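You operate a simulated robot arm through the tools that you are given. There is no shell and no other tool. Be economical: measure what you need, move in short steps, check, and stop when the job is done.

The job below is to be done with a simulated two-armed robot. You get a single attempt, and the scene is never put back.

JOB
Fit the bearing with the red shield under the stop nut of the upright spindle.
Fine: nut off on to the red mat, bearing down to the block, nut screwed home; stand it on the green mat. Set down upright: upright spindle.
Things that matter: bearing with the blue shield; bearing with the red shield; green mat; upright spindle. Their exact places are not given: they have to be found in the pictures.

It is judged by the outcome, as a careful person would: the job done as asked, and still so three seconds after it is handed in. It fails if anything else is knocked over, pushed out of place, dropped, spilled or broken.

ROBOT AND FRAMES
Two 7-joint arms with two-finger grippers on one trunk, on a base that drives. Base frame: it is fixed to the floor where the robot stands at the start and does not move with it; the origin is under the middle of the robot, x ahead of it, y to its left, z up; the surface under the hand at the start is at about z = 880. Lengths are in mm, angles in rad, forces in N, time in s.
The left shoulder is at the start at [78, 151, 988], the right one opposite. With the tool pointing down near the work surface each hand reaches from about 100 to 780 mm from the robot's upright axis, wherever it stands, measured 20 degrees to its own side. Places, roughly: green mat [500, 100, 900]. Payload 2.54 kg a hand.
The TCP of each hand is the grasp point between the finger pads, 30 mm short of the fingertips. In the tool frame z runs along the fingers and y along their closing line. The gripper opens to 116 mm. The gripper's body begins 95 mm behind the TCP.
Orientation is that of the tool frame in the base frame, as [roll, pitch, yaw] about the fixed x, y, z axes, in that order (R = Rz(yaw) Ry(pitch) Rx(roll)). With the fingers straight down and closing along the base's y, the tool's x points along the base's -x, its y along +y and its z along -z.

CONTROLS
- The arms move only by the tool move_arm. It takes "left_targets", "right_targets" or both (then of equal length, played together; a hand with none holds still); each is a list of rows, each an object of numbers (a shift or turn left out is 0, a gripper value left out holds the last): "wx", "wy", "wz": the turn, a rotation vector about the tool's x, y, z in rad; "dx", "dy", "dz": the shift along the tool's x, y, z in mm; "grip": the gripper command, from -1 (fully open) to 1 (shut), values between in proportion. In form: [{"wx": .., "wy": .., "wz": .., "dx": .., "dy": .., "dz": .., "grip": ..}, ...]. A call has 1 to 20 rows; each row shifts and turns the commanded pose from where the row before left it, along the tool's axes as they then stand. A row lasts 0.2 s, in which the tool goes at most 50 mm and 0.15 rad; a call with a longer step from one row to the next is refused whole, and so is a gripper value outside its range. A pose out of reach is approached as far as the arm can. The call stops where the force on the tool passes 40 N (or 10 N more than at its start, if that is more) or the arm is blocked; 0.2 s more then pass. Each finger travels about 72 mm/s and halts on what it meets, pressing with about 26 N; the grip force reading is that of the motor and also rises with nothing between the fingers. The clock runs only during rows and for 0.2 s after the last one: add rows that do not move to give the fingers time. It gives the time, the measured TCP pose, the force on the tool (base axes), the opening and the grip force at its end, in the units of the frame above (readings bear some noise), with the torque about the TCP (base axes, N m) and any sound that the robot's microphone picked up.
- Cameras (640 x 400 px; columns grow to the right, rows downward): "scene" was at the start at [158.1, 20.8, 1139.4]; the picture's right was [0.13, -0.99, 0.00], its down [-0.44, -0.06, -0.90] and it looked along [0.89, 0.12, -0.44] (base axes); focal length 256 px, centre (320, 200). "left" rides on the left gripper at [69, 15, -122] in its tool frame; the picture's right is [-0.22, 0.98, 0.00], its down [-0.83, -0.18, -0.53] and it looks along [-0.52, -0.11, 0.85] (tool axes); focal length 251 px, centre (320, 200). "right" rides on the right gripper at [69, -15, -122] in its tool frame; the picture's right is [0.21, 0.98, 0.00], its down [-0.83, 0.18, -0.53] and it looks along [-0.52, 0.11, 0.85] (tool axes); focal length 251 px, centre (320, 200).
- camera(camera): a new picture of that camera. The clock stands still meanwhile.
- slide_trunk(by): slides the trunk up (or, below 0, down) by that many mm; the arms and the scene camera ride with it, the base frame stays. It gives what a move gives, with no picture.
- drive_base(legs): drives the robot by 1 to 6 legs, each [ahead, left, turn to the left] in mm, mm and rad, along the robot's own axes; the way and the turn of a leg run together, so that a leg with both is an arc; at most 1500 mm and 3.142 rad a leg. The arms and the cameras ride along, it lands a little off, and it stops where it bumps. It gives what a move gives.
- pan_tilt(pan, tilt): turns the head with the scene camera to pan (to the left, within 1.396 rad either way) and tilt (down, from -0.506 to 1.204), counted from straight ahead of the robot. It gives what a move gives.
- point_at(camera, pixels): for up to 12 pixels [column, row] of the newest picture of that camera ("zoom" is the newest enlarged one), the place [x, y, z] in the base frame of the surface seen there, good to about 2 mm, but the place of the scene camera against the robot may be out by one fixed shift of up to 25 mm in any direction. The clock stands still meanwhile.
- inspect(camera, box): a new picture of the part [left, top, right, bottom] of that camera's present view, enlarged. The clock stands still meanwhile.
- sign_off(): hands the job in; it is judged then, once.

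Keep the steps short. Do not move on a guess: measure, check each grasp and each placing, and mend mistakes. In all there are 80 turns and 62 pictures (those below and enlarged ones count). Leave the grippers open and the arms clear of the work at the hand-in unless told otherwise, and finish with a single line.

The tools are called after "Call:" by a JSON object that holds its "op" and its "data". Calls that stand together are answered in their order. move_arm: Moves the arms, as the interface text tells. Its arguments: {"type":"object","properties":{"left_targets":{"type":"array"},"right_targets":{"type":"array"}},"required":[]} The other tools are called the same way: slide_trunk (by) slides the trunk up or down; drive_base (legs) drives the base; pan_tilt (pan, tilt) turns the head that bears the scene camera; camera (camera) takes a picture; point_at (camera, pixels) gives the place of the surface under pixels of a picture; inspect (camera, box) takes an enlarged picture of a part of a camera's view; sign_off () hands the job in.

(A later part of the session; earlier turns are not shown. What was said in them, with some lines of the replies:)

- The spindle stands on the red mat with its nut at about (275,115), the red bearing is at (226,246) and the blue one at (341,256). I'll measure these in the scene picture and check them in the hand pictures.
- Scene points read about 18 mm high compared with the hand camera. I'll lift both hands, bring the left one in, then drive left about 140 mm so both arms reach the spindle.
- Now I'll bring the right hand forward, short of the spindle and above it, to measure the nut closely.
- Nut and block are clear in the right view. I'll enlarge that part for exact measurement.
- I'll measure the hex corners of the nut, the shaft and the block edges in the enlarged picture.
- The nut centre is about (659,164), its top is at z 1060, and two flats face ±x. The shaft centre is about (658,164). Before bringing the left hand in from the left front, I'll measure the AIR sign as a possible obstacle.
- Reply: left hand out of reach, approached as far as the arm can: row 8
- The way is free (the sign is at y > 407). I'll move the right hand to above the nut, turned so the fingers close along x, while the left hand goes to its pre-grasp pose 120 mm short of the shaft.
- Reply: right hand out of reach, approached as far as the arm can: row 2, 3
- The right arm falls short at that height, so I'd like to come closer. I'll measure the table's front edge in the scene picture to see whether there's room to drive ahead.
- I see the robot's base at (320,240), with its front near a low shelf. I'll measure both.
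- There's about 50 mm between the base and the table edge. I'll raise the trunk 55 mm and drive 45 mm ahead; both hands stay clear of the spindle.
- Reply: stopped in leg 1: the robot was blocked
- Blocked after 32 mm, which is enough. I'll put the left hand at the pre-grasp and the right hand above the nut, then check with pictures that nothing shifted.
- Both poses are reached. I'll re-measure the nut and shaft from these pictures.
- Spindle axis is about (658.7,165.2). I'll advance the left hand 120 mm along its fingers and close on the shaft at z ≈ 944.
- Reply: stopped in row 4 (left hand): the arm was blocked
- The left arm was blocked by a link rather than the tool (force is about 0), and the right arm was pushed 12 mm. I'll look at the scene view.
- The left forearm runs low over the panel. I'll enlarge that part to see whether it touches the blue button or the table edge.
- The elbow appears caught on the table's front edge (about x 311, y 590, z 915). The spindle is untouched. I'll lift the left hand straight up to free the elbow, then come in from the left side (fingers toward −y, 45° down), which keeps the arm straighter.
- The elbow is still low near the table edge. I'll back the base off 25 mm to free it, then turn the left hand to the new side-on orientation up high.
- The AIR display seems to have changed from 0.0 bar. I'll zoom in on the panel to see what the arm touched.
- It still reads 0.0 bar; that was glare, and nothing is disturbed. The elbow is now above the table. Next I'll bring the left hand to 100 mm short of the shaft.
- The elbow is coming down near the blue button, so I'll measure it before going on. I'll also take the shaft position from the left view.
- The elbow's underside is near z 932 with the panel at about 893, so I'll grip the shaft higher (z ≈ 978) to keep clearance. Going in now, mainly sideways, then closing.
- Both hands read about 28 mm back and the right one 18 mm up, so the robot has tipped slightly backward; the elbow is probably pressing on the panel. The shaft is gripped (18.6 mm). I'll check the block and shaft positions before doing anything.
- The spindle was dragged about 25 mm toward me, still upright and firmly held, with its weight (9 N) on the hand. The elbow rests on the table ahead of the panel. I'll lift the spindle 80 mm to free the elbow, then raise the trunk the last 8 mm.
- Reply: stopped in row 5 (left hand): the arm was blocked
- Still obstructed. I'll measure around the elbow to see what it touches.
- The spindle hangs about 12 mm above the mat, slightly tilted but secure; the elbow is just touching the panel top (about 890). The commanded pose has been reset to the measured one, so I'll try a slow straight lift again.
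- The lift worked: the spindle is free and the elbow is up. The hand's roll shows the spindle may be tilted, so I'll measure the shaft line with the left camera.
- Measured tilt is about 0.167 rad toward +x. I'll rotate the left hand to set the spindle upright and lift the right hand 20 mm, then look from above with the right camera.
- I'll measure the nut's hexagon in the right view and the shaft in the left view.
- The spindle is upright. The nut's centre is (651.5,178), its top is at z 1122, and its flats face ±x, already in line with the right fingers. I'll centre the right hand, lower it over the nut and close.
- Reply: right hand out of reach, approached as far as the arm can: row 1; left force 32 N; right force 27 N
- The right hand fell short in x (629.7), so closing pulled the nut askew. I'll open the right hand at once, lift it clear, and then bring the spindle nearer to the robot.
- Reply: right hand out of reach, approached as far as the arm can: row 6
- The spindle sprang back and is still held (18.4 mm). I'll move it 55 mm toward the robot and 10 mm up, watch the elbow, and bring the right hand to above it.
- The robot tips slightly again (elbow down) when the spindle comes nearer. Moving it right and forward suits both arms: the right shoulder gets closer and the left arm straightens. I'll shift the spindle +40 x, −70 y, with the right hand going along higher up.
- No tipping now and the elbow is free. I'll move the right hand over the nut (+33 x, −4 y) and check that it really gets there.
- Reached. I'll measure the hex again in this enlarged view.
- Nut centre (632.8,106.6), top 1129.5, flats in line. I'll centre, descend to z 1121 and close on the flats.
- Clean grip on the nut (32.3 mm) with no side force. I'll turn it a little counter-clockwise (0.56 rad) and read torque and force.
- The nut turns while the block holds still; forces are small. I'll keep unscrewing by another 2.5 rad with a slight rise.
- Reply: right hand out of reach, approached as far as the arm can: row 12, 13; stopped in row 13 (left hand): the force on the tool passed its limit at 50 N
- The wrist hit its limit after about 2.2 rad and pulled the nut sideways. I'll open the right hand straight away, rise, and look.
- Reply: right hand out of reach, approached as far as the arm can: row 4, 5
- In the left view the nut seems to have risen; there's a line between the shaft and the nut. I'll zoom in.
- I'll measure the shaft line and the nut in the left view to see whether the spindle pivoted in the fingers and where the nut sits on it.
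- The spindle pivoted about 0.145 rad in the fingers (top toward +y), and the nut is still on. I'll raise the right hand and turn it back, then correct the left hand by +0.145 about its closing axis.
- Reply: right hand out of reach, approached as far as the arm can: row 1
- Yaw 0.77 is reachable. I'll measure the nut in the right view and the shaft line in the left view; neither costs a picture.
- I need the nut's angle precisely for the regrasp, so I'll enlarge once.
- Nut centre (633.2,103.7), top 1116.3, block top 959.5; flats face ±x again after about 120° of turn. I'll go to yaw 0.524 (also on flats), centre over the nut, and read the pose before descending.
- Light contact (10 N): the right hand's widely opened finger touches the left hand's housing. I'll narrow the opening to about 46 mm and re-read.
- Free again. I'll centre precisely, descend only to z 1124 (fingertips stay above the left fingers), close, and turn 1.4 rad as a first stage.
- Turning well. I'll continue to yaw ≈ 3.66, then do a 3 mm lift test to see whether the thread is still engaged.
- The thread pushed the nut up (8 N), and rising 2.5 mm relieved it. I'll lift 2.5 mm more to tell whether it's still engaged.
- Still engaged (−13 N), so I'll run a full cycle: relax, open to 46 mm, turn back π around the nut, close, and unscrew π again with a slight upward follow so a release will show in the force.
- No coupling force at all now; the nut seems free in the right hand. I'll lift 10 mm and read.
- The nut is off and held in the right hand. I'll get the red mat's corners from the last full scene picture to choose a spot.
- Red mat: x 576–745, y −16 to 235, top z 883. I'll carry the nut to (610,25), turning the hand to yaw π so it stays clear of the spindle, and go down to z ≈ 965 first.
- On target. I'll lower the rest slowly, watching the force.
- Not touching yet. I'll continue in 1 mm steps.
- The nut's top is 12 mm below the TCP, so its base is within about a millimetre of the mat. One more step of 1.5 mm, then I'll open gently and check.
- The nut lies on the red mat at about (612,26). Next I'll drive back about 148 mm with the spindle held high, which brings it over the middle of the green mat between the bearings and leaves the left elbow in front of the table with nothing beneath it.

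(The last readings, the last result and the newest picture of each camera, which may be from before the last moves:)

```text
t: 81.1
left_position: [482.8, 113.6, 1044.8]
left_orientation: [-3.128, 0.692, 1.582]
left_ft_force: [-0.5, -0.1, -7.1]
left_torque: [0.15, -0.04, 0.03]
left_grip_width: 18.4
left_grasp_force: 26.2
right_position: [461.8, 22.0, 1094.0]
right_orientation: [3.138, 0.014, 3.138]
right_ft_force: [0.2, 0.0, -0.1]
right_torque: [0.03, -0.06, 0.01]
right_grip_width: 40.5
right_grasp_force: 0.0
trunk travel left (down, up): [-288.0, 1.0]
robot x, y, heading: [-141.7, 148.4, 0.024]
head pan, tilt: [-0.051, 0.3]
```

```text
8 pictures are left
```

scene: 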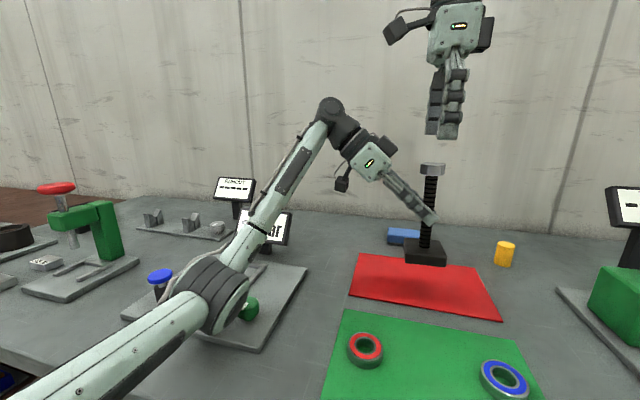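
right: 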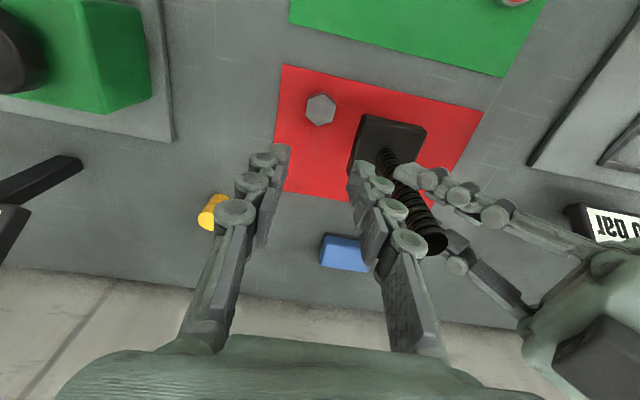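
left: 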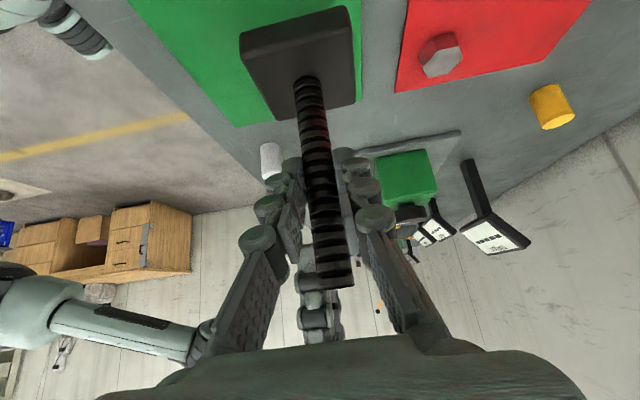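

I'll check the shaft line and block now, and take the nut's place while it's visible.

Call:
{"op": "point_at", "data": {"camera": "left", "pixels": [[308, 95], [315, 140], [322, 190], [330, 240], [336, 280], [265, 60], [340, 30], [290, 110], [345, 90], [440, 62], [430, 45], [235, 110]]}}

```text
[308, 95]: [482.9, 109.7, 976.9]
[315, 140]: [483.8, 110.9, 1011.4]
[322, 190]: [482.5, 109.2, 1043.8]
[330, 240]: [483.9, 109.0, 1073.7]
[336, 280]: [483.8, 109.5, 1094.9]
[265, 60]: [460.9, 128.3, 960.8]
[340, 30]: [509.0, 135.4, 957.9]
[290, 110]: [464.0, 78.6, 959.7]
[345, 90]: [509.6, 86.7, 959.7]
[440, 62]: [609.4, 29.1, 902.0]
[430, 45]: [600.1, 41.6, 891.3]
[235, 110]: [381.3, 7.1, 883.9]
```

Upright, axis at about (484,101). I'll lower it 48 mm, then feel for the mat.

Call:
{"op": "move_arm", "data": {"left_targets": [{"dx": 7.65, "dz": 9.24}, {"dx": 7.65, "dz": 9.24}, {"dx": 7.65, "dz": 9.24}, {"dx": 7.65, "dz": 9.24}, {}]}}

Call:
{"op": "move_arm", "data": {"left_targets": [{"dx": 0.96, "dz": 1.15}, {"dx": 0.96, "dz": 1.15}, {"dx": 0.96, "dz": 1.15}, {}]}}

```text
t: 82.3
left_position: [484.0, 113.4, 995.9]
left_orientation: [-3.126, 0.69, 1.581]
left_ft_force: [-0.7, 0.7, -9.1]
left_torque: [0.09, 0.05, 0.02]
left_grip_width: 18.8
left_grasp_force: 25.9
right_position: [462.9, 22.1, 1092.7]
right_orientation: [3.136, 0.013, 3.138]
right_ft_force: [-0.5, -0.4, 0.4]
right_torque: [0.0, -0.03, 0.0]
right_grip_width: 40.5
right_grasp_force: 0.0
trunk travel left (down, up): [-288.0, 1.0]
robot x, y, heading: [-145.6, 145.7, 0.023]
head pan, tilt: [-0.051, 0.3]
```

```text
t: 83.3
left_position: [482.7, 113.6, 992.2]
left_orientation: [-3.129, 0.689, 1.583]
left_ft_force: [0.4, 0.2, -8.2]
left_torque: [0.07, -0.02, -0.01]
left_grip_width: 18.5
left_grasp_force: 26.2
right_position: [462.4, 22.4, 1092.2]
right_orientation: [3.137, 0.014, 3.139]
right_ft_force: [0.0, -0.3, 0.2]
right_torque: [-0.01, -0.02, 0.0]
right_grip_width: 40.4
right_grasp_force: 0.1
trunk travel left (down, up): [-288.0, 1.0]
robot x, y, heading: [-139.8, 143.5, 0.021]
head pan, tilt: [-0.051, 0.3]
```

No contact yet and no tipping. I'll go on in small steps.

Call:
{"op": "move_arm", "data": {"left_targets": [{"dx": 0.64, "dz": 0.77}, {"dx": 0.64, "dz": 0.77}, {}]}}

Call:
{"op": "move_arm", "data": {"left_targets": [{"dx": 0.5, "dz": 0.6}, {}]}}

```text
t: 84.1
left_position: [482.0, 113.3, 990.8]
left_orientation: [-3.132, 0.694, 1.58]
left_ft_force: [0.0, 3.4, -0.4]
left_torque: [0.03, -0.11, 0.02]
left_grip_width: 18.5
left_grasp_force: 25.8
right_position: [461.2, 23.2, 1093.7]
right_orientation: [3.137, 0.014, 3.14]
right_ft_force: [-0.2, -0.1, -0.4]
right_torque: [-0.02, 0.03, -0.01]
right_grip_width: 40.6
right_grasp_force: 0.0
trunk travel left (down, up): [-288.0, 1.0]
robot x, y, heading: [-144.6, 141.1, 0.025]
head pan, tilt: [-0.051, 0.3]
```

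```text
t: 84.7
left_position: [483.2, 112.9, 991.4]
left_orientation: [-3.132, 0.692, 1.579]
left_ft_force: [2.2, 3.2, 7.0]
left_torque: [-0.28, -0.01, 0.01]
left_grip_width: 18.4
left_grasp_force: 26.2
right_position: [461.9, 23.0, 1092.9]
right_orientation: [3.137, 0.014, 3.137]
right_ft_force: [-0.4, 0.3, -1.0]
right_torque: [0.03, -0.04, 0.01]
right_grip_width: 40.4
right_grasp_force: 0.1
trunk travel left (down, up): [-288.0, 1.0]
robot x, y, heading: [-147.5, 143.1, 0.022]
head pan, tilt: [-0.051, 0.3]
```

The spindle stands on the green mat (weight off the hand). I'll open the left hand, withdraw it along its fingers and move it off to the left; the right hand then goes round in front to look at the red bearing.

Call:
{"op": "move_arm", "data": {"left_targets": [{"grip": 0}, {}, {}, {"dz": -30}, {"dz": -40}, {"dz": -40}, {"dx": 38, "dz": -32}, {"dx": 38, "dz": -32}, {"dx": 38, "dz": -32}, {}], "right_targets": [{}, {}, {}, {"dx": 45}, {"dx": 45}, {}, {"dy": 47}, {"dy": 47}, {"dy": 46}, {}]}}

Call:
{"op": "camera", "data": {"camera": "right"}}

```text
t: 86.9
left_position: [481.9, 333.1, 1076.6]
left_orientation: [-3.13, 0.69, 1.581]
left_ft_force: [-1.0, -0.4, -0.3]
left_torque: [-0.01, 0.0, 0.0]
left_grip_width: 57.9
left_grasp_force: 0.2
right_position: [371.9, 163.1, 1092.6]
right_orientation: [3.136, 0.014, 3.139]
right_ft_force: [0.6, 0.9, -0.1]
right_torque: [0.01, 0.01, 0.01]
right_grip_width: 40.6
right_grasp_force: 0.1
trunk travel left (down, up): [-288.0, 1.0]
robot x, y, heading: [-142.5, 143.6, 0.023]
head pan, tilt: [-0.051, 0.3]
```

```text
7 pictures are left
```

right: 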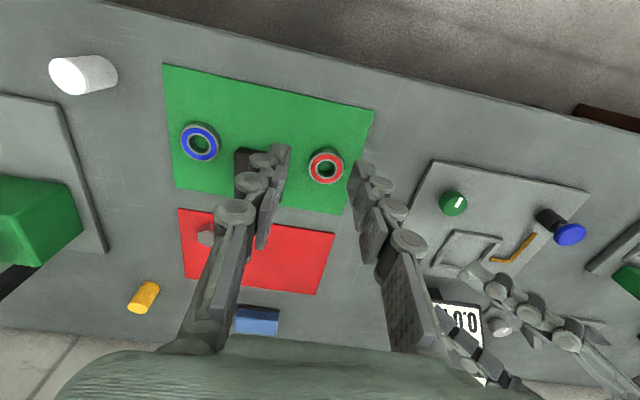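

The red bearing is at (327,168). I'll measure its rim.

Call:
{"op": "point_at", "data": {"camera": "right", "pixels": [[312, 166], [341, 168], [327, 153], [326, 181], [316, 156], [338, 178], [337, 157], [316, 177], [242, 156], [240, 180], [201, 142]]}}

```text
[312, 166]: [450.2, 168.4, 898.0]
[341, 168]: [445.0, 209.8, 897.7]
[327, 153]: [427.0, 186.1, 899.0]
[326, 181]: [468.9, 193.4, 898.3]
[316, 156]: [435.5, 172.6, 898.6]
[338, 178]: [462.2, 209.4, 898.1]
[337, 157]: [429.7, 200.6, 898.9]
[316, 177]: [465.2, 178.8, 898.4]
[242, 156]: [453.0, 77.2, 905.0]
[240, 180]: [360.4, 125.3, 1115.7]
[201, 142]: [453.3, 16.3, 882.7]
```

Red bearing centre (448,189.8), top 898.5. I'll tilt the right hand 0.45 rad (fingers leaning forward so the shaft will clear the palm), open it to 70 mm, go above the bearing and read the pose.

Call:
{"op": "move_arm", "data": {"right_targets": [{"wy": -0.15, "grip": -0.2}, {"wy": -0.15}, {"wy": -0.15}, {"dx": -6.7, "dy": 8.9, "dz": 37.5}, {"dx": -6.7, "dy": 8.9, "dz": 37.5}, {"dx": -6.7, "dy": 8.9, "dz": 37.5}, {}]}}

```text
t: 88.5
left_position: [483.1, 333.7, 1076.2]
left_orientation: [-3.129, 0.69, 1.582]
left_ft_force: [0.1, 0.2, 0.0]
left_torque: [0.02, 0.01, 0.0]
left_grip_width: 57.8
left_grasp_force: 0.1
right_position: [438.8, 189.9, 998.5]
right_orientation: [3.136, 0.463, 3.136]
right_ft_force: [0.2, 0.9, -0.2]
right_torque: [-0.02, 0.0, -0.01]
right_grip_width: 69.7
right_grasp_force: 0.1
trunk travel left (down, up): [-288.0, 1.0]
robot x, y, heading: [-144.7, 144.7, 0.024]
head pan, tilt: [-0.051, 0.3]
```

Pose is exact. Straight down to z ≈ 917, then close on the bearing.

Call:
{"op": "move_arm", "data": {"right_targets": [{"dx": 8, "dz": 16}, {"dx": 8, "dz": 16}, {"dx": 8, "dz": 16}, {"dx": 8, "dz": 16}, {"dx": 4, "dz": 8}, {}, {"grip": 1}, {}, {}, {}, {}]}}

```text
t: 90.9
left_position: [483.3, 333.8, 1076.4]
left_orientation: [-3.128, 0.691, 1.581]
left_ft_force: [-0.1, 0.3, -0.8]
left_torque: [0.01, 0.03, 0.0]
left_grip_width: 58.0
left_grasp_force: 0.1
right_position: [439.0, 190.6, 918.6]
right_orientation: [3.135, 0.464, 3.136]
right_ft_force: [1.0, 0.6, -0.5]
right_torque: [-0.06, 0.02, -0.02]
right_grip_width: 49.0
right_grasp_force: 26.1
trunk travel left (down, up): [-288.0, 1.0]
robot x, y, heading: [-141.1, 143.6, 0.028]
head pan, tilt: [-0.051, 0.3]
```

Held at 49 mm. I'll lift 187 mm, then move to just short of the shaft (bearing at about x 420, y 101) to measure the shaft top.

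Call:
{"op": "move_arm", "data": {"right_targets": [{"dx": -7, "dz": -14}, {"dx": -17, "dz": -34}, {"dx": -17, "dz": -34}, {"dx": -17, "dz": -34}, {"dx": -17, "dz": -34}, {"dx": -8.5, "dz": -17}, {"dx": 8.3, "dz": -4.2, "dy": -29.5}, {"dx": 8.3, "dz": -4.2, "dy": -29.5}, {"dx": 8.4, "dz": -4.1, "dy": -29.6}, {}]}}

Call:
{"op": "camera", "data": {"camera": "right"}}

```text
t: 93.1
left_position: [482.7, 334.1, 1077.2]
left_orientation: [-3.127, 0.691, 1.583]
left_ft_force: [0.2, -0.1, -0.1]
left_torque: [-0.01, 0.0, -0.01]
left_grip_width: 57.9
left_grasp_force: 0.1
right_position: [415.3, 100.2, 1107.1]
right_orientation: [3.135, 0.465, 3.136]
right_ft_force: [0.4, -0.7, -0.9]
right_torque: [-0.01, -0.02, 0.01]
right_grip_width: 49.1
right_grasp_force: 26.0
trunk travel left (down, up): [-288.0, 1.0]
robot x, y, heading: [-140.9, 145.6, 0.026]
head pan, tilt: [-0.051, 0.3]
```

```text
6 pictures are left
```

right: 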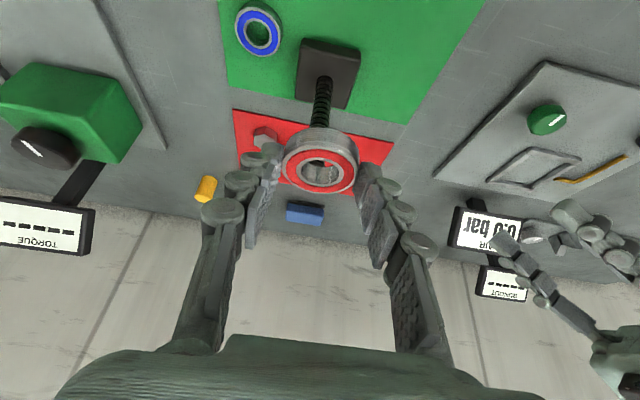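

The bearing is level in the fingers. I'll measure the bearing rim and the shaft's visible line.

Call:
{"op": "point_at", "data": {"camera": "right", "pixels": [[324, 80], [322, 100], [320, 120], [313, 110], [329, 110], [290, 163], [351, 168], [322, 150], [319, 186], [298, 178], [347, 155], [320, 200]]}}

```text
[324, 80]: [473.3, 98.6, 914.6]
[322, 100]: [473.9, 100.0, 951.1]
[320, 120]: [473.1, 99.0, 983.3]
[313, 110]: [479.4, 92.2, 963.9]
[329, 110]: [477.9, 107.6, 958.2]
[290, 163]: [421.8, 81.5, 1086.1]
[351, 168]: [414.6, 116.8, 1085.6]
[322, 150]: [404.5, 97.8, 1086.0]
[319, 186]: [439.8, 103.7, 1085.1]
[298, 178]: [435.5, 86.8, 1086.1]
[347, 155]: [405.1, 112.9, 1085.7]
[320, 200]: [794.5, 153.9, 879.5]
```

Shaft axis is about (482.7,99.6). The bore has little clearance, so I'll enlarge once to measure the bearing's centre exactly.

Call:
{"op": "inspect", "data": {"camera": "right", "box": [270, 70, 370, 210]}}

```text
2.86 times, centred on (320, 140) of right
```

zoom: 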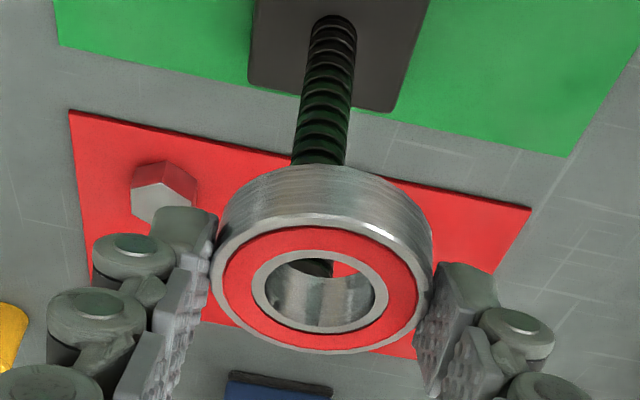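

Call:
{"op": "point_at", "data": {"camera": "zoom", "pixels": [[238, 287], [404, 290], [322, 238], [320, 340], [259, 288], [383, 291], [321, 253], [320, 329], [217, 284], [428, 290], [322, 222], [320, 350]]}}

Call:
{"op": "point_at", "data": {"camera": "right", "pixels": [[316, 95], [329, 95], [314, 115], [328, 115], [318, 85], [322, 110], [321, 125]]}}

```text
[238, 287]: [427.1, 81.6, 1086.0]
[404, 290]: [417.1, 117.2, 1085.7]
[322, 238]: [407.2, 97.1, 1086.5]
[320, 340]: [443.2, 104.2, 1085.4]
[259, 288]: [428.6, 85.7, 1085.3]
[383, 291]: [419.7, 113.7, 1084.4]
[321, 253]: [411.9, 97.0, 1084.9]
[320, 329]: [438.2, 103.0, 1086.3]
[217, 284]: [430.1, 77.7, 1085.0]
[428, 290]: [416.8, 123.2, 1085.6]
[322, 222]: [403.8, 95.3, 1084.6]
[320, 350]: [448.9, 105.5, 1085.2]
```

```text
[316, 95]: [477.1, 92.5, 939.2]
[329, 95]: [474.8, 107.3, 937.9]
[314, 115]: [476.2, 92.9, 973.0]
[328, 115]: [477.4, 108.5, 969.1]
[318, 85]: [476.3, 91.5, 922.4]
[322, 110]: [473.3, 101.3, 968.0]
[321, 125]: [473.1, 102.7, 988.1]
```

Bearing centre (424.6,100.2); shaft axis (482.4,100.2). I'll move +57.8 in x, then lower 28 mm gently and read the force.

Call:
{"op": "move_arm", "data": {"right_targets": [{"dx": -25.9, "dz": 13}, {"dx": -25.8, "dz": 13}, {}, {"dx": 4.5, "dz": 8.9}, {"dx": 2.2, "dz": 4.5}, {"dx": 2.2, "dz": 4.5}, {"dx": 1.8, "dz": 3.6}, {"dx": 1.8, "dz": 3.6}, {}]}}

```text
t: 95.1
left_position: [483.3, 333.6, 1076.9]
left_orientation: [-3.127, 0.69, 1.583]
left_ft_force: [0.3, -0.2, 0.4]
left_torque: [0.0, 0.02, 0.0]
left_grip_width: 58.1
left_grasp_force: 0.1
right_position: [471.4, 101.3, 1079.9]
right_orientation: [3.134, 0.464, 3.136]
right_ft_force: [-0.2, -0.2, -0.3]
right_torque: [0.04, 0.01, 0.04]
right_grip_width: 49.1
right_grasp_force: 26.6
trunk travel left (down, up): [-288.0, 1.0]
robot x, y, heading: [-143.3, 143.5, 0.022]
head pan, tilt: [-0.051, 0.3]
```

No force yet; the bearing is about at the shaft's top. I'll lower another 12 mm in small steps.

Call:
{"op": "move_arm", "data": {"right_targets": [{"dx": 0.9, "dz": 1.8}, {"dx": 0.9, "dz": 1.8}, {"dx": 0.9, "dz": 1.8}, {"dx": 0.9, "dz": 1.8}, {"dx": 0.9, "dz": 1.8}, {"dx": 0.9, "dz": 1.8}, {}]}}

```text
t: 96.7
left_position: [483.5, 333.2, 1075.0]
left_orientation: [-3.127, 0.691, 1.58]
left_ft_force: [-0.1, 0.3, -0.6]
left_torque: [0.0, -0.01, -0.02]
left_grip_width: 58.0
left_grasp_force: 0.1
right_position: [469.5, 100.6, 1066.1]
right_orientation: [3.135, 0.463, 3.136]
right_ft_force: [0.1, -0.2, -1.3]
right_torque: [0.01, -0.01, 0.01]
right_grip_width: 49.4
right_grasp_force: 25.9
trunk travel left (down, up): [-288.0, 1.0]
robot x, y, heading: [-143.7, 145.0, 0.022]
head pan, tilt: [-0.051, 0.3]
```

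No resistance, so the bearing is on the shaft. I'll slide it down 100 mm in 10 mm steps.

Call:
{"op": "move_arm", "data": {"right_targets": [{"dx": 4.47, "dz": 8.95}, {"dx": 4.47, "dz": 8.95}, {"dx": 4.47, "dz": 8.95}, {"dx": 4.47, "dz": 8.95}, {"dx": 4.47, "dz": 8.95}, {"dx": 4.47, "dz": 8.95}, {"dx": 4.47, "dz": 8.95}, {"dx": 4.47, "dz": 8.95}, {"dx": 4.47, "dz": 8.95}, {"dx": 4.47, "dz": 8.95}, {}]}}

Call:
{"op": "move_arm", "data": {"right_targets": [{"dx": 3.57, "dz": 7.16}, {"dx": 3.57, "dz": 7.16}, {"dx": 0.9, "dz": 1.8}, {}]}}

```text
t: 99.1
left_position: [482.0, 333.4, 1075.9]
left_orientation: [-3.128, 0.691, 1.581]
left_ft_force: [-0.5, -0.4, 0.1]
left_torque: [-0.01, 0.0, 0.0]
left_grip_width: 58.0
left_grasp_force: 0.0
right_position: [469.8, 103.3, 965.4]
right_orientation: [3.136, 0.464, 3.138]
right_ft_force: [0.5, -0.6, -0.5]
right_torque: [0.03, 0.0, 0.03]
right_grip_width: 48.9
right_grasp_force: 25.9
trunk travel left (down, up): [-288.0, 1.0]
robot x, y, heading: [-147.5, 144.7, 0.024]
head pan, tilt: [-0.051, 0.3]
```

```text
t: 100.1
left_position: [482.9, 333.3, 1076.6]
left_orientation: [-3.129, 0.69, 1.58]
left_ft_force: [0.3, 0.6, 0.6]
left_torque: [-0.01, 0.01, 0.0]
left_grip_width: 57.9
left_grasp_force: 0.2
right_position: [469.7, 100.9, 947.8]
right_orientation: [3.133, 0.464, 3.136]
right_ft_force: [0.3, 0.6, -1.0]
right_torque: [0.05, 0.02, 0.02]
right_grip_width: 49.2
right_grasp_force: 26.0
trunk travel left (down, up): [-288.0, 1.0]
robot x, y, heading: [-142.7, 143.2, 0.025]
head pan, tilt: [-0.051, 0.3]
```

About 8 mm remain. I'll go in small steps to contact.

Call:
{"op": "move_arm", "data": {"right_targets": [{"dx": 0.9, "dz": 1.8}, {"dx": 0.9, "dz": 1.8}, {"dx": 0.67, "dz": 1.34}, {}]}}

Call:
{"op": "move_arm", "data": {"right_targets": [{"dx": 0.67, "dz": 1.34}, {}]}}

Call:
{"op": "inspect", "data": {"camera": "scene", "box": [240, 140, 440, 320]}}

```text
t: 101.1
left_position: [482.8, 335.4, 1076.5]
left_orientation: [-3.129, 0.69, 1.581]
left_ft_force: [-0.2, 0.2, 0.4]
left_torque: [0.01, 0.05, -0.01]
left_grip_width: 58.2
left_grasp_force: 0.2
right_position: [470.1, 100.3, 942.3]
right_orientation: [3.134, 0.465, 3.137]
right_ft_force: [0.5, -0.9, -1.6]
right_torque: [-0.03, 0.03, 0.0]
right_grip_width: 49.3
right_grasp_force: 26.3
trunk travel left (down, up): [-288.0, 1.0]
robot x, y, heading: [-146.2, 142.1, 0.027]
head pan, tilt: [-0.051, 0.3]
```

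```text
t: 101.7
left_position: [481.6, 333.6, 1076.1]
left_orientation: [-3.127, 0.691, 1.582]
left_ft_force: [-0.1, -0.3, -0.6]
left_torque: [-0.02, -0.02, 0.01]
left_grip_width: 57.9
left_grasp_force: 0.1
right_position: [470.8, 99.9, 941.5]
right_orientation: [3.135, 0.464, 3.136]
right_ft_force: [-0.7, -0.2, -0.8]
right_torque: [0.02, 0.01, -0.03]
right_grip_width: 48.9
right_grasp_force: 26.0
trunk travel left (down, up): [-288.0, 1.0]
robot x, y, heading: [-142.1, 142.3, 0.026]
head pan, tilt: [-0.051, 0.3]
```

```text
2.22 times, centred on (340, 230) of scene
```

zoom: 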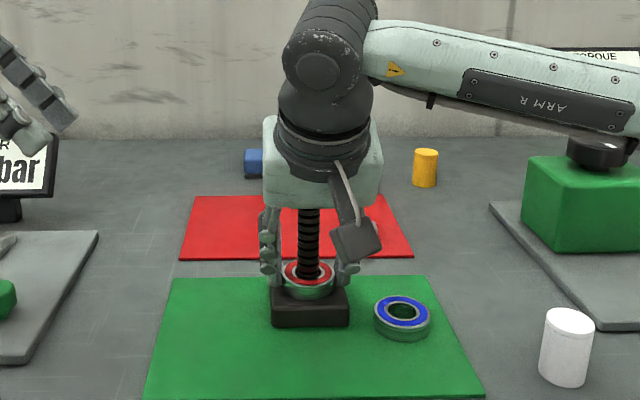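

The bearing is around the shaft, just above the block. I'll take the last millimetres until contact.

Call:
{"op": "move_arm", "data": {"right_targets": [{"dx": 0.45, "dz": 0.9}, {"dx": 0.45, "dz": 0.9}, {}]}}

Call:
{"op": "move_arm", "data": {"right_targets": [{"dx": 0.45, "dz": 0.9}, {"dx": 0.22, "dz": 0.45}, {}]}}

```text
t: 102.5
left_position: [482.2, 333.9, 1076.7]
left_orientation: [-3.13, 0.691, 1.578]
left_ft_force: [-0.6, 0.6, -1.0]
left_torque: [0.0, -0.02, 0.02]
left_grip_width: 58.0
left_grasp_force: 0.1
right_position: [470.7, 100.5, 941.5]
right_orientation: [3.133, 0.466, 3.134]
right_ft_force: [2.0, -1.0, 8.1]
right_torque: [-0.16, -0.01, 0.05]
right_grip_width: 49.0
right_grasp_force: 26.0
trunk travel left (down, up): [-288.0, 1.0]
robot x, y, heading: [-144.1, 145.9, 0.02]
head pan, tilt: [-0.051, 0.3]
```

```text
t: 103.3
left_position: [481.6, 333.6, 1077.1]
left_orientation: [-3.13, 0.689, 1.579]
left_ft_force: [0.2, -0.6, -0.6]
left_torque: [0.02, 0.0, 0.03]
left_grip_width: 58.0
left_grasp_force: 0.0
right_position: [469.6, 101.0, 940.3]
right_orientation: [3.133, 0.468, 3.134]
right_ft_force: [6.3, -3.4, 19.6]
right_torque: [-0.14, -0.41, -0.06]
right_grip_width: 49.2
right_grasp_force: 25.7
trunk travel left (down, up): [-288.0, 1.0]
robot x, y, heading: [-141.6, 144.4, 0.026]
head pan, tilt: [-0.051, 0.3]
```

Seated on the block (20 N down). I'll relax, open, withdraw along the fingers, go upright and aside (clear of the shaft), then drive 100 mm ahead to fetch the nut.

Call:
{"op": "move_arm", "data": {"right_targets": [{"dx": -0.6, "dz": -1.2}, {"grip": -0.2}, {}, {}, {"dz": -20}, {"dz": -40}, {"dz": -45}, {"dz": -45}, {"wy": 0.15, "dy": -25}, {"wy": 0.15, "dy": -25}, {"wy": 0.155, "dy": -25}, {"dz": -40}, {}]}}

Call:
{"op": "drive_base", "data": {"legs": [[100, 0, 0]]}}

```text
refused: row 11 steps farther than a row can; nothing moved
```

```text
t: 104.4
left_position: [582.8, 336.3, 1075.9]
left_orientation: [-3.128, 0.692, 1.579]
left_ft_force: [0.3, 0.7, -0.2]
left_torque: [0.0, 0.04, -0.01]
left_grip_width: 57.7
left_grasp_force: 0.1
right_position: [569.6, 103.5, 937.3]
right_orientation: [3.136, 0.463, 3.134]
right_ft_force: [1.5, -0.7, 0.3]
right_torque: [0.06, -0.34, 0.0]
right_grip_width: 16.8
right_grasp_force: 26.0
trunk travel left (down, up): [-288.0, 1.0]
robot x, y, heading: [-45.4, 145.3, 0.022]
head pan, tilt: [-0.051, 0.3]
5 turns are left
```

The arm move was refused, but the drive still ran while the right hand held the bearing. That was my mistake: I queued the drive without waiting for the move's result. I'll look at what happened.

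Call:
{"op": "camera", "data": {"camera": "scene"}}

Call:
{"op": "camera", "data": {"camera": "right"}}

```text
3 pictures are left
```

scene: 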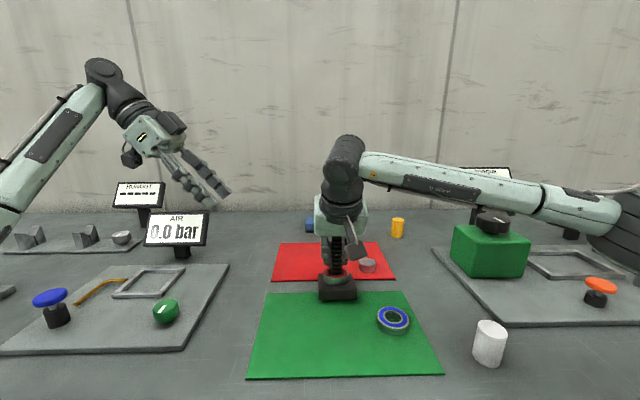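

```text
2 pictures are left
4 turns are left
```

right: 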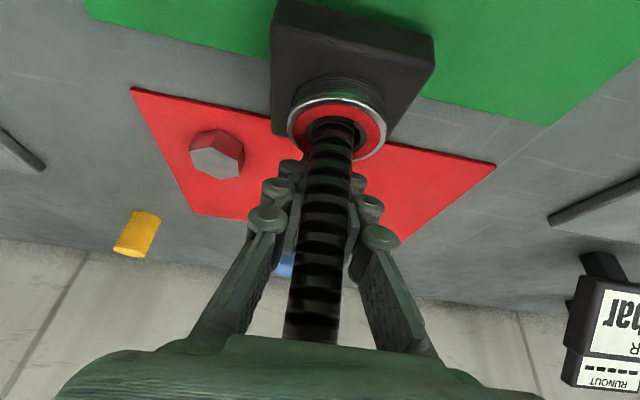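

The spindle is still upright with the bearing seated; it was pushed to the green mat's rear edge, and the right hand has its shaft between the fingers. Four turns remain. I'll measure it, lift it slightly and carry it 72 mm back on to the green mat, set it down, release, withdraw, and bring the right hand upright above the nut.

Call:
{"op": "point_at", "data": {"camera": "right", "pixels": [[293, 130], [380, 135], [340, 108], [332, 150], [330, 190], [322, 230], [312, 310], [300, 310], [330, 310], [275, 85], [432, 95], [213, 158]]}}

Call:
{"op": "move_arm", "data": {"right_targets": [{"dx": -3.3, "dz": -6.7}, {"dx": -3.4, "dz": -6.7}, {"dx": 21.5, "dz": -10.7}, {"dx": 21.5, "dz": -10.7}, {"dx": 21.4, "dz": -10.8}, {}, {"dx": 2.2, "dz": 4.5}, {"dx": 2.2, "dz": 4.5}, {"dx": 0.9, "dz": 1.8}, {"dx": 0.7, "dz": 1.3}, {}]}}

Call:
{"op": "move_arm", "data": {"right_targets": [{"grip": -0.2}, {}, {}, {}, {"dz": -20}, {"dz": -40}, {"dz": -45}, {"dz": -45}, {"dz": -40}, {"wy": 0.116}, {"wy": 0.116}, {"wy": 0.116}, {"wy": 0.116}, {}]}}

Call:
{"op": "camera", "data": {"camera": "right"}}

Call:
{"op": "move_arm", "data": {"right_targets": [{"dy": -39}, {"dy": -38}, {"dx": -40}, {"dx": -40}, {"dx": -40}, {"dx": -40}, {"dx": -39}, {}, {"dz": 40}, {"dz": 40}, {"dz": 40}, {}]}}

```text
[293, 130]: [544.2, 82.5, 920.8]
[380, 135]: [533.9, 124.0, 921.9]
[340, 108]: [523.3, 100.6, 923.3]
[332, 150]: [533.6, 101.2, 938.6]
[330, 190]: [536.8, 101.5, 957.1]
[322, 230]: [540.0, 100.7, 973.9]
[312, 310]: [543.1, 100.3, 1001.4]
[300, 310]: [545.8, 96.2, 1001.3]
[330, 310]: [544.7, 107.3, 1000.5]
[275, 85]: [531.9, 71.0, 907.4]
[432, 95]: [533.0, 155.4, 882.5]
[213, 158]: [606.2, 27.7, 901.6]
```

```text
t: 106.8
left_position: [583.6, 334.7, 1077.7]
left_orientation: [-3.131, 0.689, 1.58]
left_ft_force: [0.0, -0.1, -0.2]
left_torque: [0.01, -0.01, 0.0]
left_grip_width: 58.4
left_grasp_force: 0.1
right_position: [497.1, 102.8, 941.0]
right_orientation: [3.135, 0.47, 3.13]
right_ft_force: [3.1, -4.3, 13.4]
right_torque: [-0.02, -0.52, 0.12]
right_grip_width: 16.9
right_grasp_force: 26.0
trunk travel left (down, up): [-288.0, 1.0]
robot x, y, heading: [-46.1, 146.0, 0.023]
head pan, tilt: [-0.051, 0.3]
```

```text
t: 109.8
left_position: [582.3, 335.8, 1075.7]
left_orientation: [-3.129, 0.691, 1.58]
left_ft_force: [0.3, -0.1, -0.3]
left_torque: [-0.01, 0.01, -0.02]
left_grip_width: 57.8
left_grasp_force: 0.1
right_position: [412.3, 102.5, 1107.7]
right_orientation: [3.137, -0.003, 3.136]
right_ft_force: [-0.4, -0.2, -1.0]
right_torque: [-0.03, 0.01, -0.01]
right_grip_width: 69.4
right_grasp_force: 0.1
trunk travel left (down, up): [-288.0, 1.0]
robot x, y, heading: [-42.4, 145.9, 0.022]
head pan, tilt: [-0.051, 0.3]
```

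```text
1 pictures are left
```

right: 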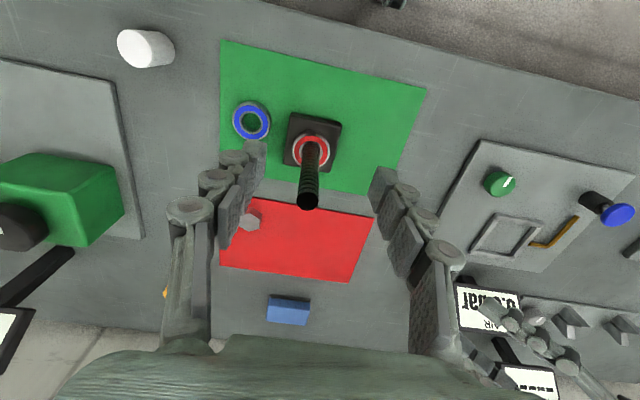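

```text
t: 112.4
left_position: [581.8, 335.7, 1075.5]
left_orientation: [-3.128, 0.691, 1.58]
left_ft_force: [-0.1, 0.5, -0.1]
left_torque: [-0.01, 0.0, -0.01]
left_grip_width: 58.0
left_grasp_force: 0.0
right_position: [609.5, 24.6, 989.3]
right_orientation: [3.136, 0.0, 3.136]
right_ft_force: [0.0, -0.8, 0.4]
right_torque: [-0.01, 0.03, 0.02]
right_grip_width: 69.6
right_grasp_force: 0.0
trunk travel left (down, up): [-288.0, 1.0]
robot x, y, heading: [-45.0, 145.2, 0.023]
head pan, tilt: [-0.051, 0.3]
3 turns are left
```

The spindle stands upright on the green mat with the red bearing seated. I'll now measure the shaft and nut in this picture, pick the nut up with the same grip as before, lift it, pre-turn the wrist, and bring it roughly over the shaft.

Call:
{"op": "point_at", "data": {"camera": "right", "pixels": [[309, 202], [301, 202], [317, 202], [309, 207], [310, 175], [303, 180], [317, 180], [295, 150], [328, 150], [311, 136], [249, 222], [256, 222]]}}

Call:
{"op": "move_arm", "data": {"right_targets": [{"dx": -3.5, "dy": 2}, {"dz": 30}, {"dz": 30}, {"dz": 10}, {"dz": 5.3}, {}, {"grip": 1}, {}, {}, {}, {}]}}

Call:
{"op": "move_arm", "data": {"right_targets": [{"dz": -6}, {"dz": -30}, {"dz": -45}, {"dz": -45}, {"dz": -45}, {"dz": -45}, {}, {"dx": 35, "dy": 18.6}, {"dx": 35, "dy": 18.6}, {"dx": 34, "dy": 18.6}, {"dx": 34, "dy": 18.6}, {"wz": -0.13}, {"wz": -0.13}, {"wz": -0.13}, {"wz": -0.134}, {}, {}]}}

Call:
{"op": "move_arm", "data": {"right_targets": [{}, {}]}}

Call:
{"op": "move_arm", "data": {"right_targets": [{}]}}

```text
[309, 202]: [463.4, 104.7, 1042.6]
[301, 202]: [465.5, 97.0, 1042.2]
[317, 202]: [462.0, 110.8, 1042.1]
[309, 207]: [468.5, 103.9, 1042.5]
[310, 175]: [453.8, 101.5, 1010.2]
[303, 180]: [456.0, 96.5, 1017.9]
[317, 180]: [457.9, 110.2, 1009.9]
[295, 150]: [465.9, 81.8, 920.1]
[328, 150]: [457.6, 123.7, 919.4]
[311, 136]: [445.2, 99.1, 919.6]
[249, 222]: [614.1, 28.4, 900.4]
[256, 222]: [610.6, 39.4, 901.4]
```

```text
t: 114.8
left_position: [582.1, 336.0, 1076.2]
left_orientation: [-3.129, 0.691, 1.578]
left_ft_force: [-0.3, 0.6, 0.1]
left_torque: [0.02, 0.02, 0.01]
left_grip_width: 58.3
left_grasp_force: 0.1
right_position: [613.8, 27.2, 914.4]
right_orientation: [3.136, 0.0, 3.137]
right_ft_force: [2.2, -2.1, 3.7]
right_torque: [-0.03, -0.01, 0.01]
right_grip_width: 33.5
right_grasp_force: 26.5
trunk travel left (down, up): [-288.0, 1.0]
robot x, y, heading: [-39.0, 146.2, 0.023]
head pan, tilt: [-0.051, 0.3]
```

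```text
t: 118.4
left_position: [582.5, 335.5, 1075.9]
left_orientation: [-3.13, 0.69, 1.581]
left_ft_force: [0.5, 0.0, 0.2]
left_torque: [-0.02, -0.04, -0.04]
left_grip_width: 57.9
left_grasp_force: 0.1
right_position: [477.7, 101.4, 1128.7]
right_orientation: [3.136, 0.002, -2.622]
right_ft_force: [0.1, 0.3, -0.5]
right_torque: [-0.01, 0.02, -0.01]
right_grip_width: 33.3
right_grasp_force: 26.5
trunk travel left (down, up): [-288.0, 1.0]
robot x, y, heading: [-46.6, 144.6, 0.024]
head pan, tilt: [-0.051, 0.3]
```

```text
t: 119.0
left_position: [582.9, 335.5, 1075.5]
left_orientation: [-3.128, 0.691, 1.58]
left_ft_force: [-0.1, 0.6, 1.1]
left_torque: [-0.01, 0.01, 0.01]
left_grip_width: 58.1
left_grasp_force: 0.1
right_position: [476.8, 101.3, 1129.9]
right_orientation: [3.137, 0.002, -2.624]
right_ft_force: [0.4, -0.5, -1.0]
right_torque: [-0.01, 0.0, 0.03]
right_grip_width: 33.3
right_grasp_force: 26.0
trunk travel left (down, up): [-288.0, 1.0]
robot x, y, heading: [-47.4, 148.2, 0.018]
head pan, tilt: [-0.051, 0.3]
```

```text
t: 119.4
left_position: [581.7, 334.8, 1076.0]
left_orientation: [-3.13, 0.691, 1.579]
left_ft_force: [0.7, 0.1, 0.0]
left_torque: [0.0, 0.0, 0.0]
left_grip_width: 58.2
left_grasp_force: 0.0
right_position: [476.3, 100.9, 1130.9]
right_orientation: [3.137, 0.002, -2.622]
right_ft_force: [0.8, 0.3, -0.8]
right_torque: [0.02, 0.07, -0.02]
right_grip_width: 33.5
right_grasp_force: 26.0
trunk travel left (down, up): [-288.0, 1.0]
robot x, y, heading: [-39.8, 148.7, 0.021]
head pan, tilt: [-0.051, 0.3]
2 turns are left
```

Nut held (33 mm). Shaft axis (463,102.8), top z 1042.4; the nut is at about (477.6,101.6). I'll align, lower on to the thread with light pressure, screw clockwise in three half-turn strokes with regrasps on the flats, then release, rise clear and look.

Call:
{"op": "move_arm", "data": {"right_targets": [{"dx": 6, "dy": 4.1}, {"dx": 6.1, "dy": 4.2}, {}, {"dz": 15}, {"dz": 15}, {"dz": 12}, {"dz": 8}, {}, {"dz": 1}, {"dz": 1}, {"dz": 1}, {"dz": 1}, {"dz": 1}, {"dz": 1}, {}]}}

Call:
{"op": "move_arm", "data": {"right_targets": [{"wz": 0.1428, "dz": 0.07}, {"wz": 0.1428, "dz": 0.07}, {"wz": 0.1428, "dz": 0.07}, {"wz": 0.1428, "dz": 0.07}, {"wz": 0.1428, "dz": 0.07}, {"wz": 0.1428, "dz": 0.07}, {"wz": 0.1428, "dz": 0.07}, {"wz": 0.1428, "dz": 0.07}, {"wz": 0.1428, "dz": 0.07}, {"wz": 0.1428, "dz": 0.07}, {"wz": 0.1428, "dz": 0.07}, {"wz": 0.1428, "dz": 0.07}, {"wz": 0.1428, "dz": 0.07}, {"wz": 0.1428, "dz": 0.07}, {"wz": 0.1428, "dz": 0.07}, {"wz": 0.1428, "dz": 0.07}, {"wz": 0.1428, "dz": 0.07}, {"wz": 0.1428, "dz": 0.07}]}}

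Call:
{"op": "move_arm", "data": {"right_targets": [{"wz": 0.1428, "dz": 0.07}, {"wz": 0.1428, "dz": 0.07}, {"wz": 0.1428, "dz": 0.07}, {"wz": 0.1428, "dz": 0.07}, {"grip": 0.2}, {}, {}, {"wz": -0.1428}, {"wz": -0.1428}, {"wz": -0.1428}, {"wz": -0.1428}, {"wz": -0.1428}, {"wz": -0.1428}, {"wz": -0.1428}, {"wz": -0.1428}, {"wz": -0.1428}, {"wz": -0.1428}, {"wz": -0.1428}, {"wz": -0.1428}, {"wz": -0.1428}]}}

Call:
{"op": "move_arm", "data": {"right_targets": [{"wz": -0.1428}, {"wz": -0.1428}, {"wz": -0.1428}, {"wz": -0.1428}, {"wz": -0.1428}, {"wz": -0.1428}, {"wz": -0.1428}, {"wz": -0.1428}, {"wz": -0.1428}, {"grip": 1}, {}, {}, {}, {"wz": 0.1428, "dz": 0.07}, {"wz": 0.1428, "dz": 0.07}, {"wz": 0.1428, "dz": 0.07}, {"wz": 0.1428, "dz": 0.07}, {"wz": 0.1428, "dz": 0.07}, {"wz": 0.1428, "dz": 0.07}, {"wz": 0.1428, "dz": 0.07}]}}

Call:
{"op": "move_arm", "data": {"right_targets": [{"wz": 0.1428, "dz": 0.07}, {"wz": 0.1428, "dz": 0.07}, {"wz": 0.1428, "dz": 0.07}, {"wz": 0.1428, "dz": 0.07}, {"wz": 0.1428, "dz": 0.07}, {"wz": 0.1428, "dz": 0.07}, {"wz": 0.1428, "dz": 0.07}, {"wz": 0.1428, "dz": 0.07}, {"wz": 0.1428, "dz": 0.07}, {"wz": 0.1428, "dz": 0.07}, {"wz": 0.1428, "dz": 0.07}, {"wz": 0.1428, "dz": 0.07}, {"wz": 0.1428, "dz": 0.07}, {"wz": 0.1428, "dz": 0.07}, {"wz": 0.1428, "dz": 0.07}, {"grip": 0.2}, {}, {}]}}

Call:
{"op": "move_arm", "data": {"right_targets": [{"wz": -0.1428}, {"wz": -0.1428}, {"wz": -0.1428}, {"wz": -0.1428}, {"wz": -0.1428}, {"wz": -0.1428}, {"wz": -0.1428}, {"wz": -0.1428}, {"wz": -0.1428}, {"wz": -0.1428}, {"wz": -0.1428}, {"wz": -0.1428}, {"wz": -0.1428}, {"wz": -0.1428}, {"wz": -0.1428}, {"wz": -0.1428}, {"wz": -0.1428}, {"wz": -0.1428}, {"wz": -0.1428}, {"wz": -0.1428}]}}

Call:
{"op": "move_arm", "data": {"right_targets": [{"wz": -0.1428}, {"wz": -0.1428}, {"grip": 1}, {}, {}, {}, {"wz": 0.1428, "dz": 0.04}, {"wz": 0.1428, "dz": 0.04}, {"wz": 0.1428, "dz": 0.04}, {"wz": 0.1428, "dz": 0.04}, {"wz": 0.1428, "dz": 0.04}, {"wz": 0.1428, "dz": 0.04}, {"wz": 0.1428, "dz": 0.04}, {"wz": 0.1428, "dz": 0.04}, {"wz": 0.1428, "dz": 0.04}, {"wz": 0.1428, "dz": 0.04}, {"wz": 0.1428, "dz": 0.04}, {"wz": 0.1428, "dz": 0.04}]}}

Call:
{"op": "move_arm", "data": {"right_targets": [{"wz": 0.1428, "dz": 0.04}, {"wz": 0.1428, "dz": 0.04}, {"wz": 0.1428, "dz": 0.04}, {"wz": 0.1428, "dz": 0.04}, {"wz": 0.1428, "dz": 0.04}, {"wz": 0.1428, "dz": 0.04}, {"wz": 0.1428, "dz": 0.04}, {"wz": 0.1428, "dz": 0.04}, {}]}}

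Call:
{"op": "inspect", "data": {"camera": "scene", "box": [240, 130, 440, 330]}}

```text
t: 122.6
left_position: [582.4, 335.2, 1077.4]
left_orientation: [-3.131, 0.689, 1.579]
left_ft_force: [0.4, -0.6, 0.2]
left_torque: [0.02, -0.02, 0.02]
left_grip_width: 57.9
left_grasp_force: 0.1
right_position: [461.2, 102.6, 1073.8]
right_orientation: [3.138, 0.005, -2.625]
right_ft_force: [9.3, -6.8, 32.7]
right_torque: [-0.32, -0.36, -0.07]
right_grip_width: 33.8
right_grasp_force: 25.8
trunk travel left (down, up): [-288.0, 1.0]
robot x, y, heading: [-41.6, 144.6, 0.025]
head pan, tilt: [-0.051, 0.3]
```

```text
t: 126.4
left_position: [582.6, 334.9, 1075.8]
left_orientation: [-3.128, 0.689, 1.581]
left_ft_force: [-0.4, -0.4, -0.4]
left_torque: [-0.04, -0.02, 0.0]
left_grip_width: 57.9
left_grasp_force: 0.1
right_position: [462.0, 102.3, 1071.2]
right_orientation: [-3.141, -0.006, 1.088]
right_ft_force: [6.9, -7.4, 21.9]
right_torque: [-0.28, -0.25, -0.02]
right_grip_width: 33.5
right_grasp_force: 26.6
trunk travel left (down, up): [-288.0, 1.0]
robot x, y, heading: [-42.4, 150.3, 0.025]
head pan, tilt: [-0.051, 0.3]
```

```text
t: 130.6
left_position: [582.4, 336.2, 1076.7]
left_orientation: [-3.13, 0.692, 1.579]
left_ft_force: [0.5, -0.3, 0.3]
left_torque: [-0.01, -0.01, -0.03]
left_grip_width: 58.2
left_grasp_force: 0.0
right_position: [460.9, 101.2, 1072.0]
right_orientation: [3.138, -0.002, 2.379]
right_ft_force: [0.0, 0.5, -0.3]
right_torque: [-0.02, 0.02, 0.02]
right_grip_width: 46.5
right_grasp_force: 0.0
trunk travel left (down, up): [-288.0, 1.0]
robot x, y, heading: [-45.6, 147.4, 0.024]
head pan, tilt: [-0.051, 0.3]
```

```text
t: 134.8
left_position: [583.1, 335.5, 1076.3]
left_orientation: [-3.129, 0.688, 1.58]
left_ft_force: [-0.3, -0.3, 0.0]
left_torque: [0.02, 0.03, -0.01]
left_grip_width: 57.8
left_grasp_force: 0.1
right_position: [461.9, 103.3, 1070.8]
right_orientation: [3.138, -0.003, 2.66]
right_ft_force: [-4.9, -1.2, 1.4]
right_torque: [0.14, 0.38, 0.07]
right_grip_width: 33.0
right_grasp_force: 26.2
trunk travel left (down, up): [-288.0, 1.0]
robot x, y, heading: [-47.8, 145.0, 0.025]
head pan, tilt: [-0.051, 0.3]
```

```text
t: 138.6
left_position: [582.4, 335.2, 1076.2]
left_orientation: [-3.129, 0.691, 1.58]
left_ft_force: [0.1, -0.1, 0.6]
left_torque: [-0.03, 0.0, -0.03]
left_grip_width: 58.0
left_grasp_force: 0.1
right_position: [463.1, 102.6, 1069.0]
right_orientation: [-3.136, -0.001, 0.518]
right_ft_force: [0.4, 0.1, 0.6]
right_torque: [-0.01, 0.0, -0.02]
right_grip_width: 46.4
right_grasp_force: 0.2
trunk travel left (down, up): [-288.0, 1.0]
robot x, y, heading: [-44.1, 146.1, 0.026]
head pan, tilt: [-0.051, 0.3]
```

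```text
t: 142.8
left_position: [582.9, 335.0, 1075.9]
left_orientation: [-3.13, 0.692, 1.581]
left_ft_force: [-0.5, -0.2, 0.7]
left_torque: [-0.03, 0.01, -0.03]
left_grip_width: 57.7
left_grasp_force: 0.0
right_position: [462.6, 102.2, 1069.5]
right_orientation: [3.137, -0.002, -2.906]
right_ft_force: [-0.5, 0.6, 0.2]
right_torque: [0.0, 0.02, -0.02]
right_grip_width: 46.9
right_grasp_force: 0.0
trunk travel left (down, up): [-288.0, 1.0]
robot x, y, heading: [-43.5, 150.3, 0.021]
head pan, tilt: [-0.051, 0.3]
```

```text
t: 146.6
left_position: [581.3, 335.8, 1076.5]
left_orientation: [-3.129, 0.691, 1.581]
left_ft_force: [0.6, -0.9, 0.2]
left_torque: [-0.02, -0.04, -0.01]
left_grip_width: 57.9
left_grasp_force: 0.0
right_position: [462.8, 102.6, 1068.3]
right_orientation: [3.14, -0.004, 1.947]
right_ft_force: [1.3, -0.4, 4.7]
right_torque: [-0.11, -0.11, 0.49]
right_grip_width: 33.3
right_grasp_force: 26.4
trunk travel left (down, up): [-288.0, 1.0]
robot x, y, heading: [-45.7, 148.0, 0.022]
head pan, tilt: [-0.051, 0.3]
```

```text
t: 148.6
left_position: [582.7, 335.9, 1076.8]
left_orientation: [-3.129, 0.69, 1.579]
left_ft_force: [0.4, -0.1, 0.2]
left_torque: [0.0, -0.02, 0.0]
left_grip_width: 57.9
left_grasp_force: 0.1
right_position: [463.3, 102.4, 1068.5]
right_orientation: [-3.138, -0.004, 0.805]
right_ft_force: [1.0, 0.5, 2.4]
right_torque: [0.08, -0.08, 0.45]
right_grip_width: 33.1
right_grasp_force: 25.7
trunk travel left (down, up): [-288.0, 1.0]
robot x, y, heading: [-42.5, 144.2, 0.022]
head pan, tilt: [-0.051, 0.3]
```

```text
2.00 times, centred on (340, 230) of scene
1 turns are left
```

zoom: 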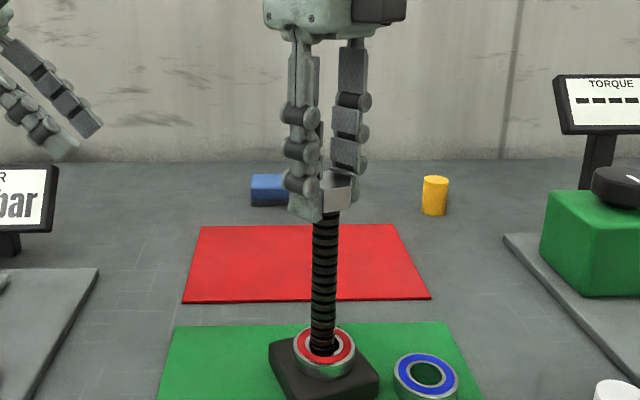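

The torque rose to 0.45 N·m and the block began to turn with the nut, so the nut is home. The bearing sits on the block and the spindle stands upright on the green mat. I'll release, rise clear, open both hands and hand in.

Call:
{"op": "move_arm", "data": {"right_targets": [{"grip": 0.2}, {}, {}, {}, {"dz": -20}, {"dz": -40}, {"dz": -40}, {"dz": -30}, {"grip": -1}, {}, {}, {}], "left_targets": [{}, {}, {}, {}, {}, {}, {}, {}, {"grip": -1}, {}, {}, {}]}}

Call:
{"op": "sign_off", "data": {}}

```text
t: 151.2
left_position: [583.1, 335.0, 1075.9]
left_orientation: [-3.128, 0.69, 1.578]
left_ft_force: [0.8, 0.3, 1.1]
left_torque: [0.01, -0.02, -0.04]
left_grip_width: 116.1
left_grasp_force: 0.1
right_position: [461.7, 100.9, 1198.2]
right_orientation: [-3.138, -0.003, 0.804]
right_ft_force: [0.0, -0.5, -0.2]
right_torque: [0.0, 0.01, 0.03]
right_grip_width: 115.9
right_grasp_force: 0.0
trunk travel left (down, up): [-288.0, 1.0]
robot x, y, heading: [-43.8, 146.2, 0.023]
head pan, tilt: [-0.051, 0.3]
```

```text
The job is handed in.
```

Handed in: the red-shield bearing is down on the block, the nut (laid on the red mat in between) is screwed tight, and the spindle stands upright on the green mat with both hands open and clear; on the way my left elbow pressed on the AIR panel's plate, and one drive made by mistake dragged the spindle about 75 mm before I set it back.
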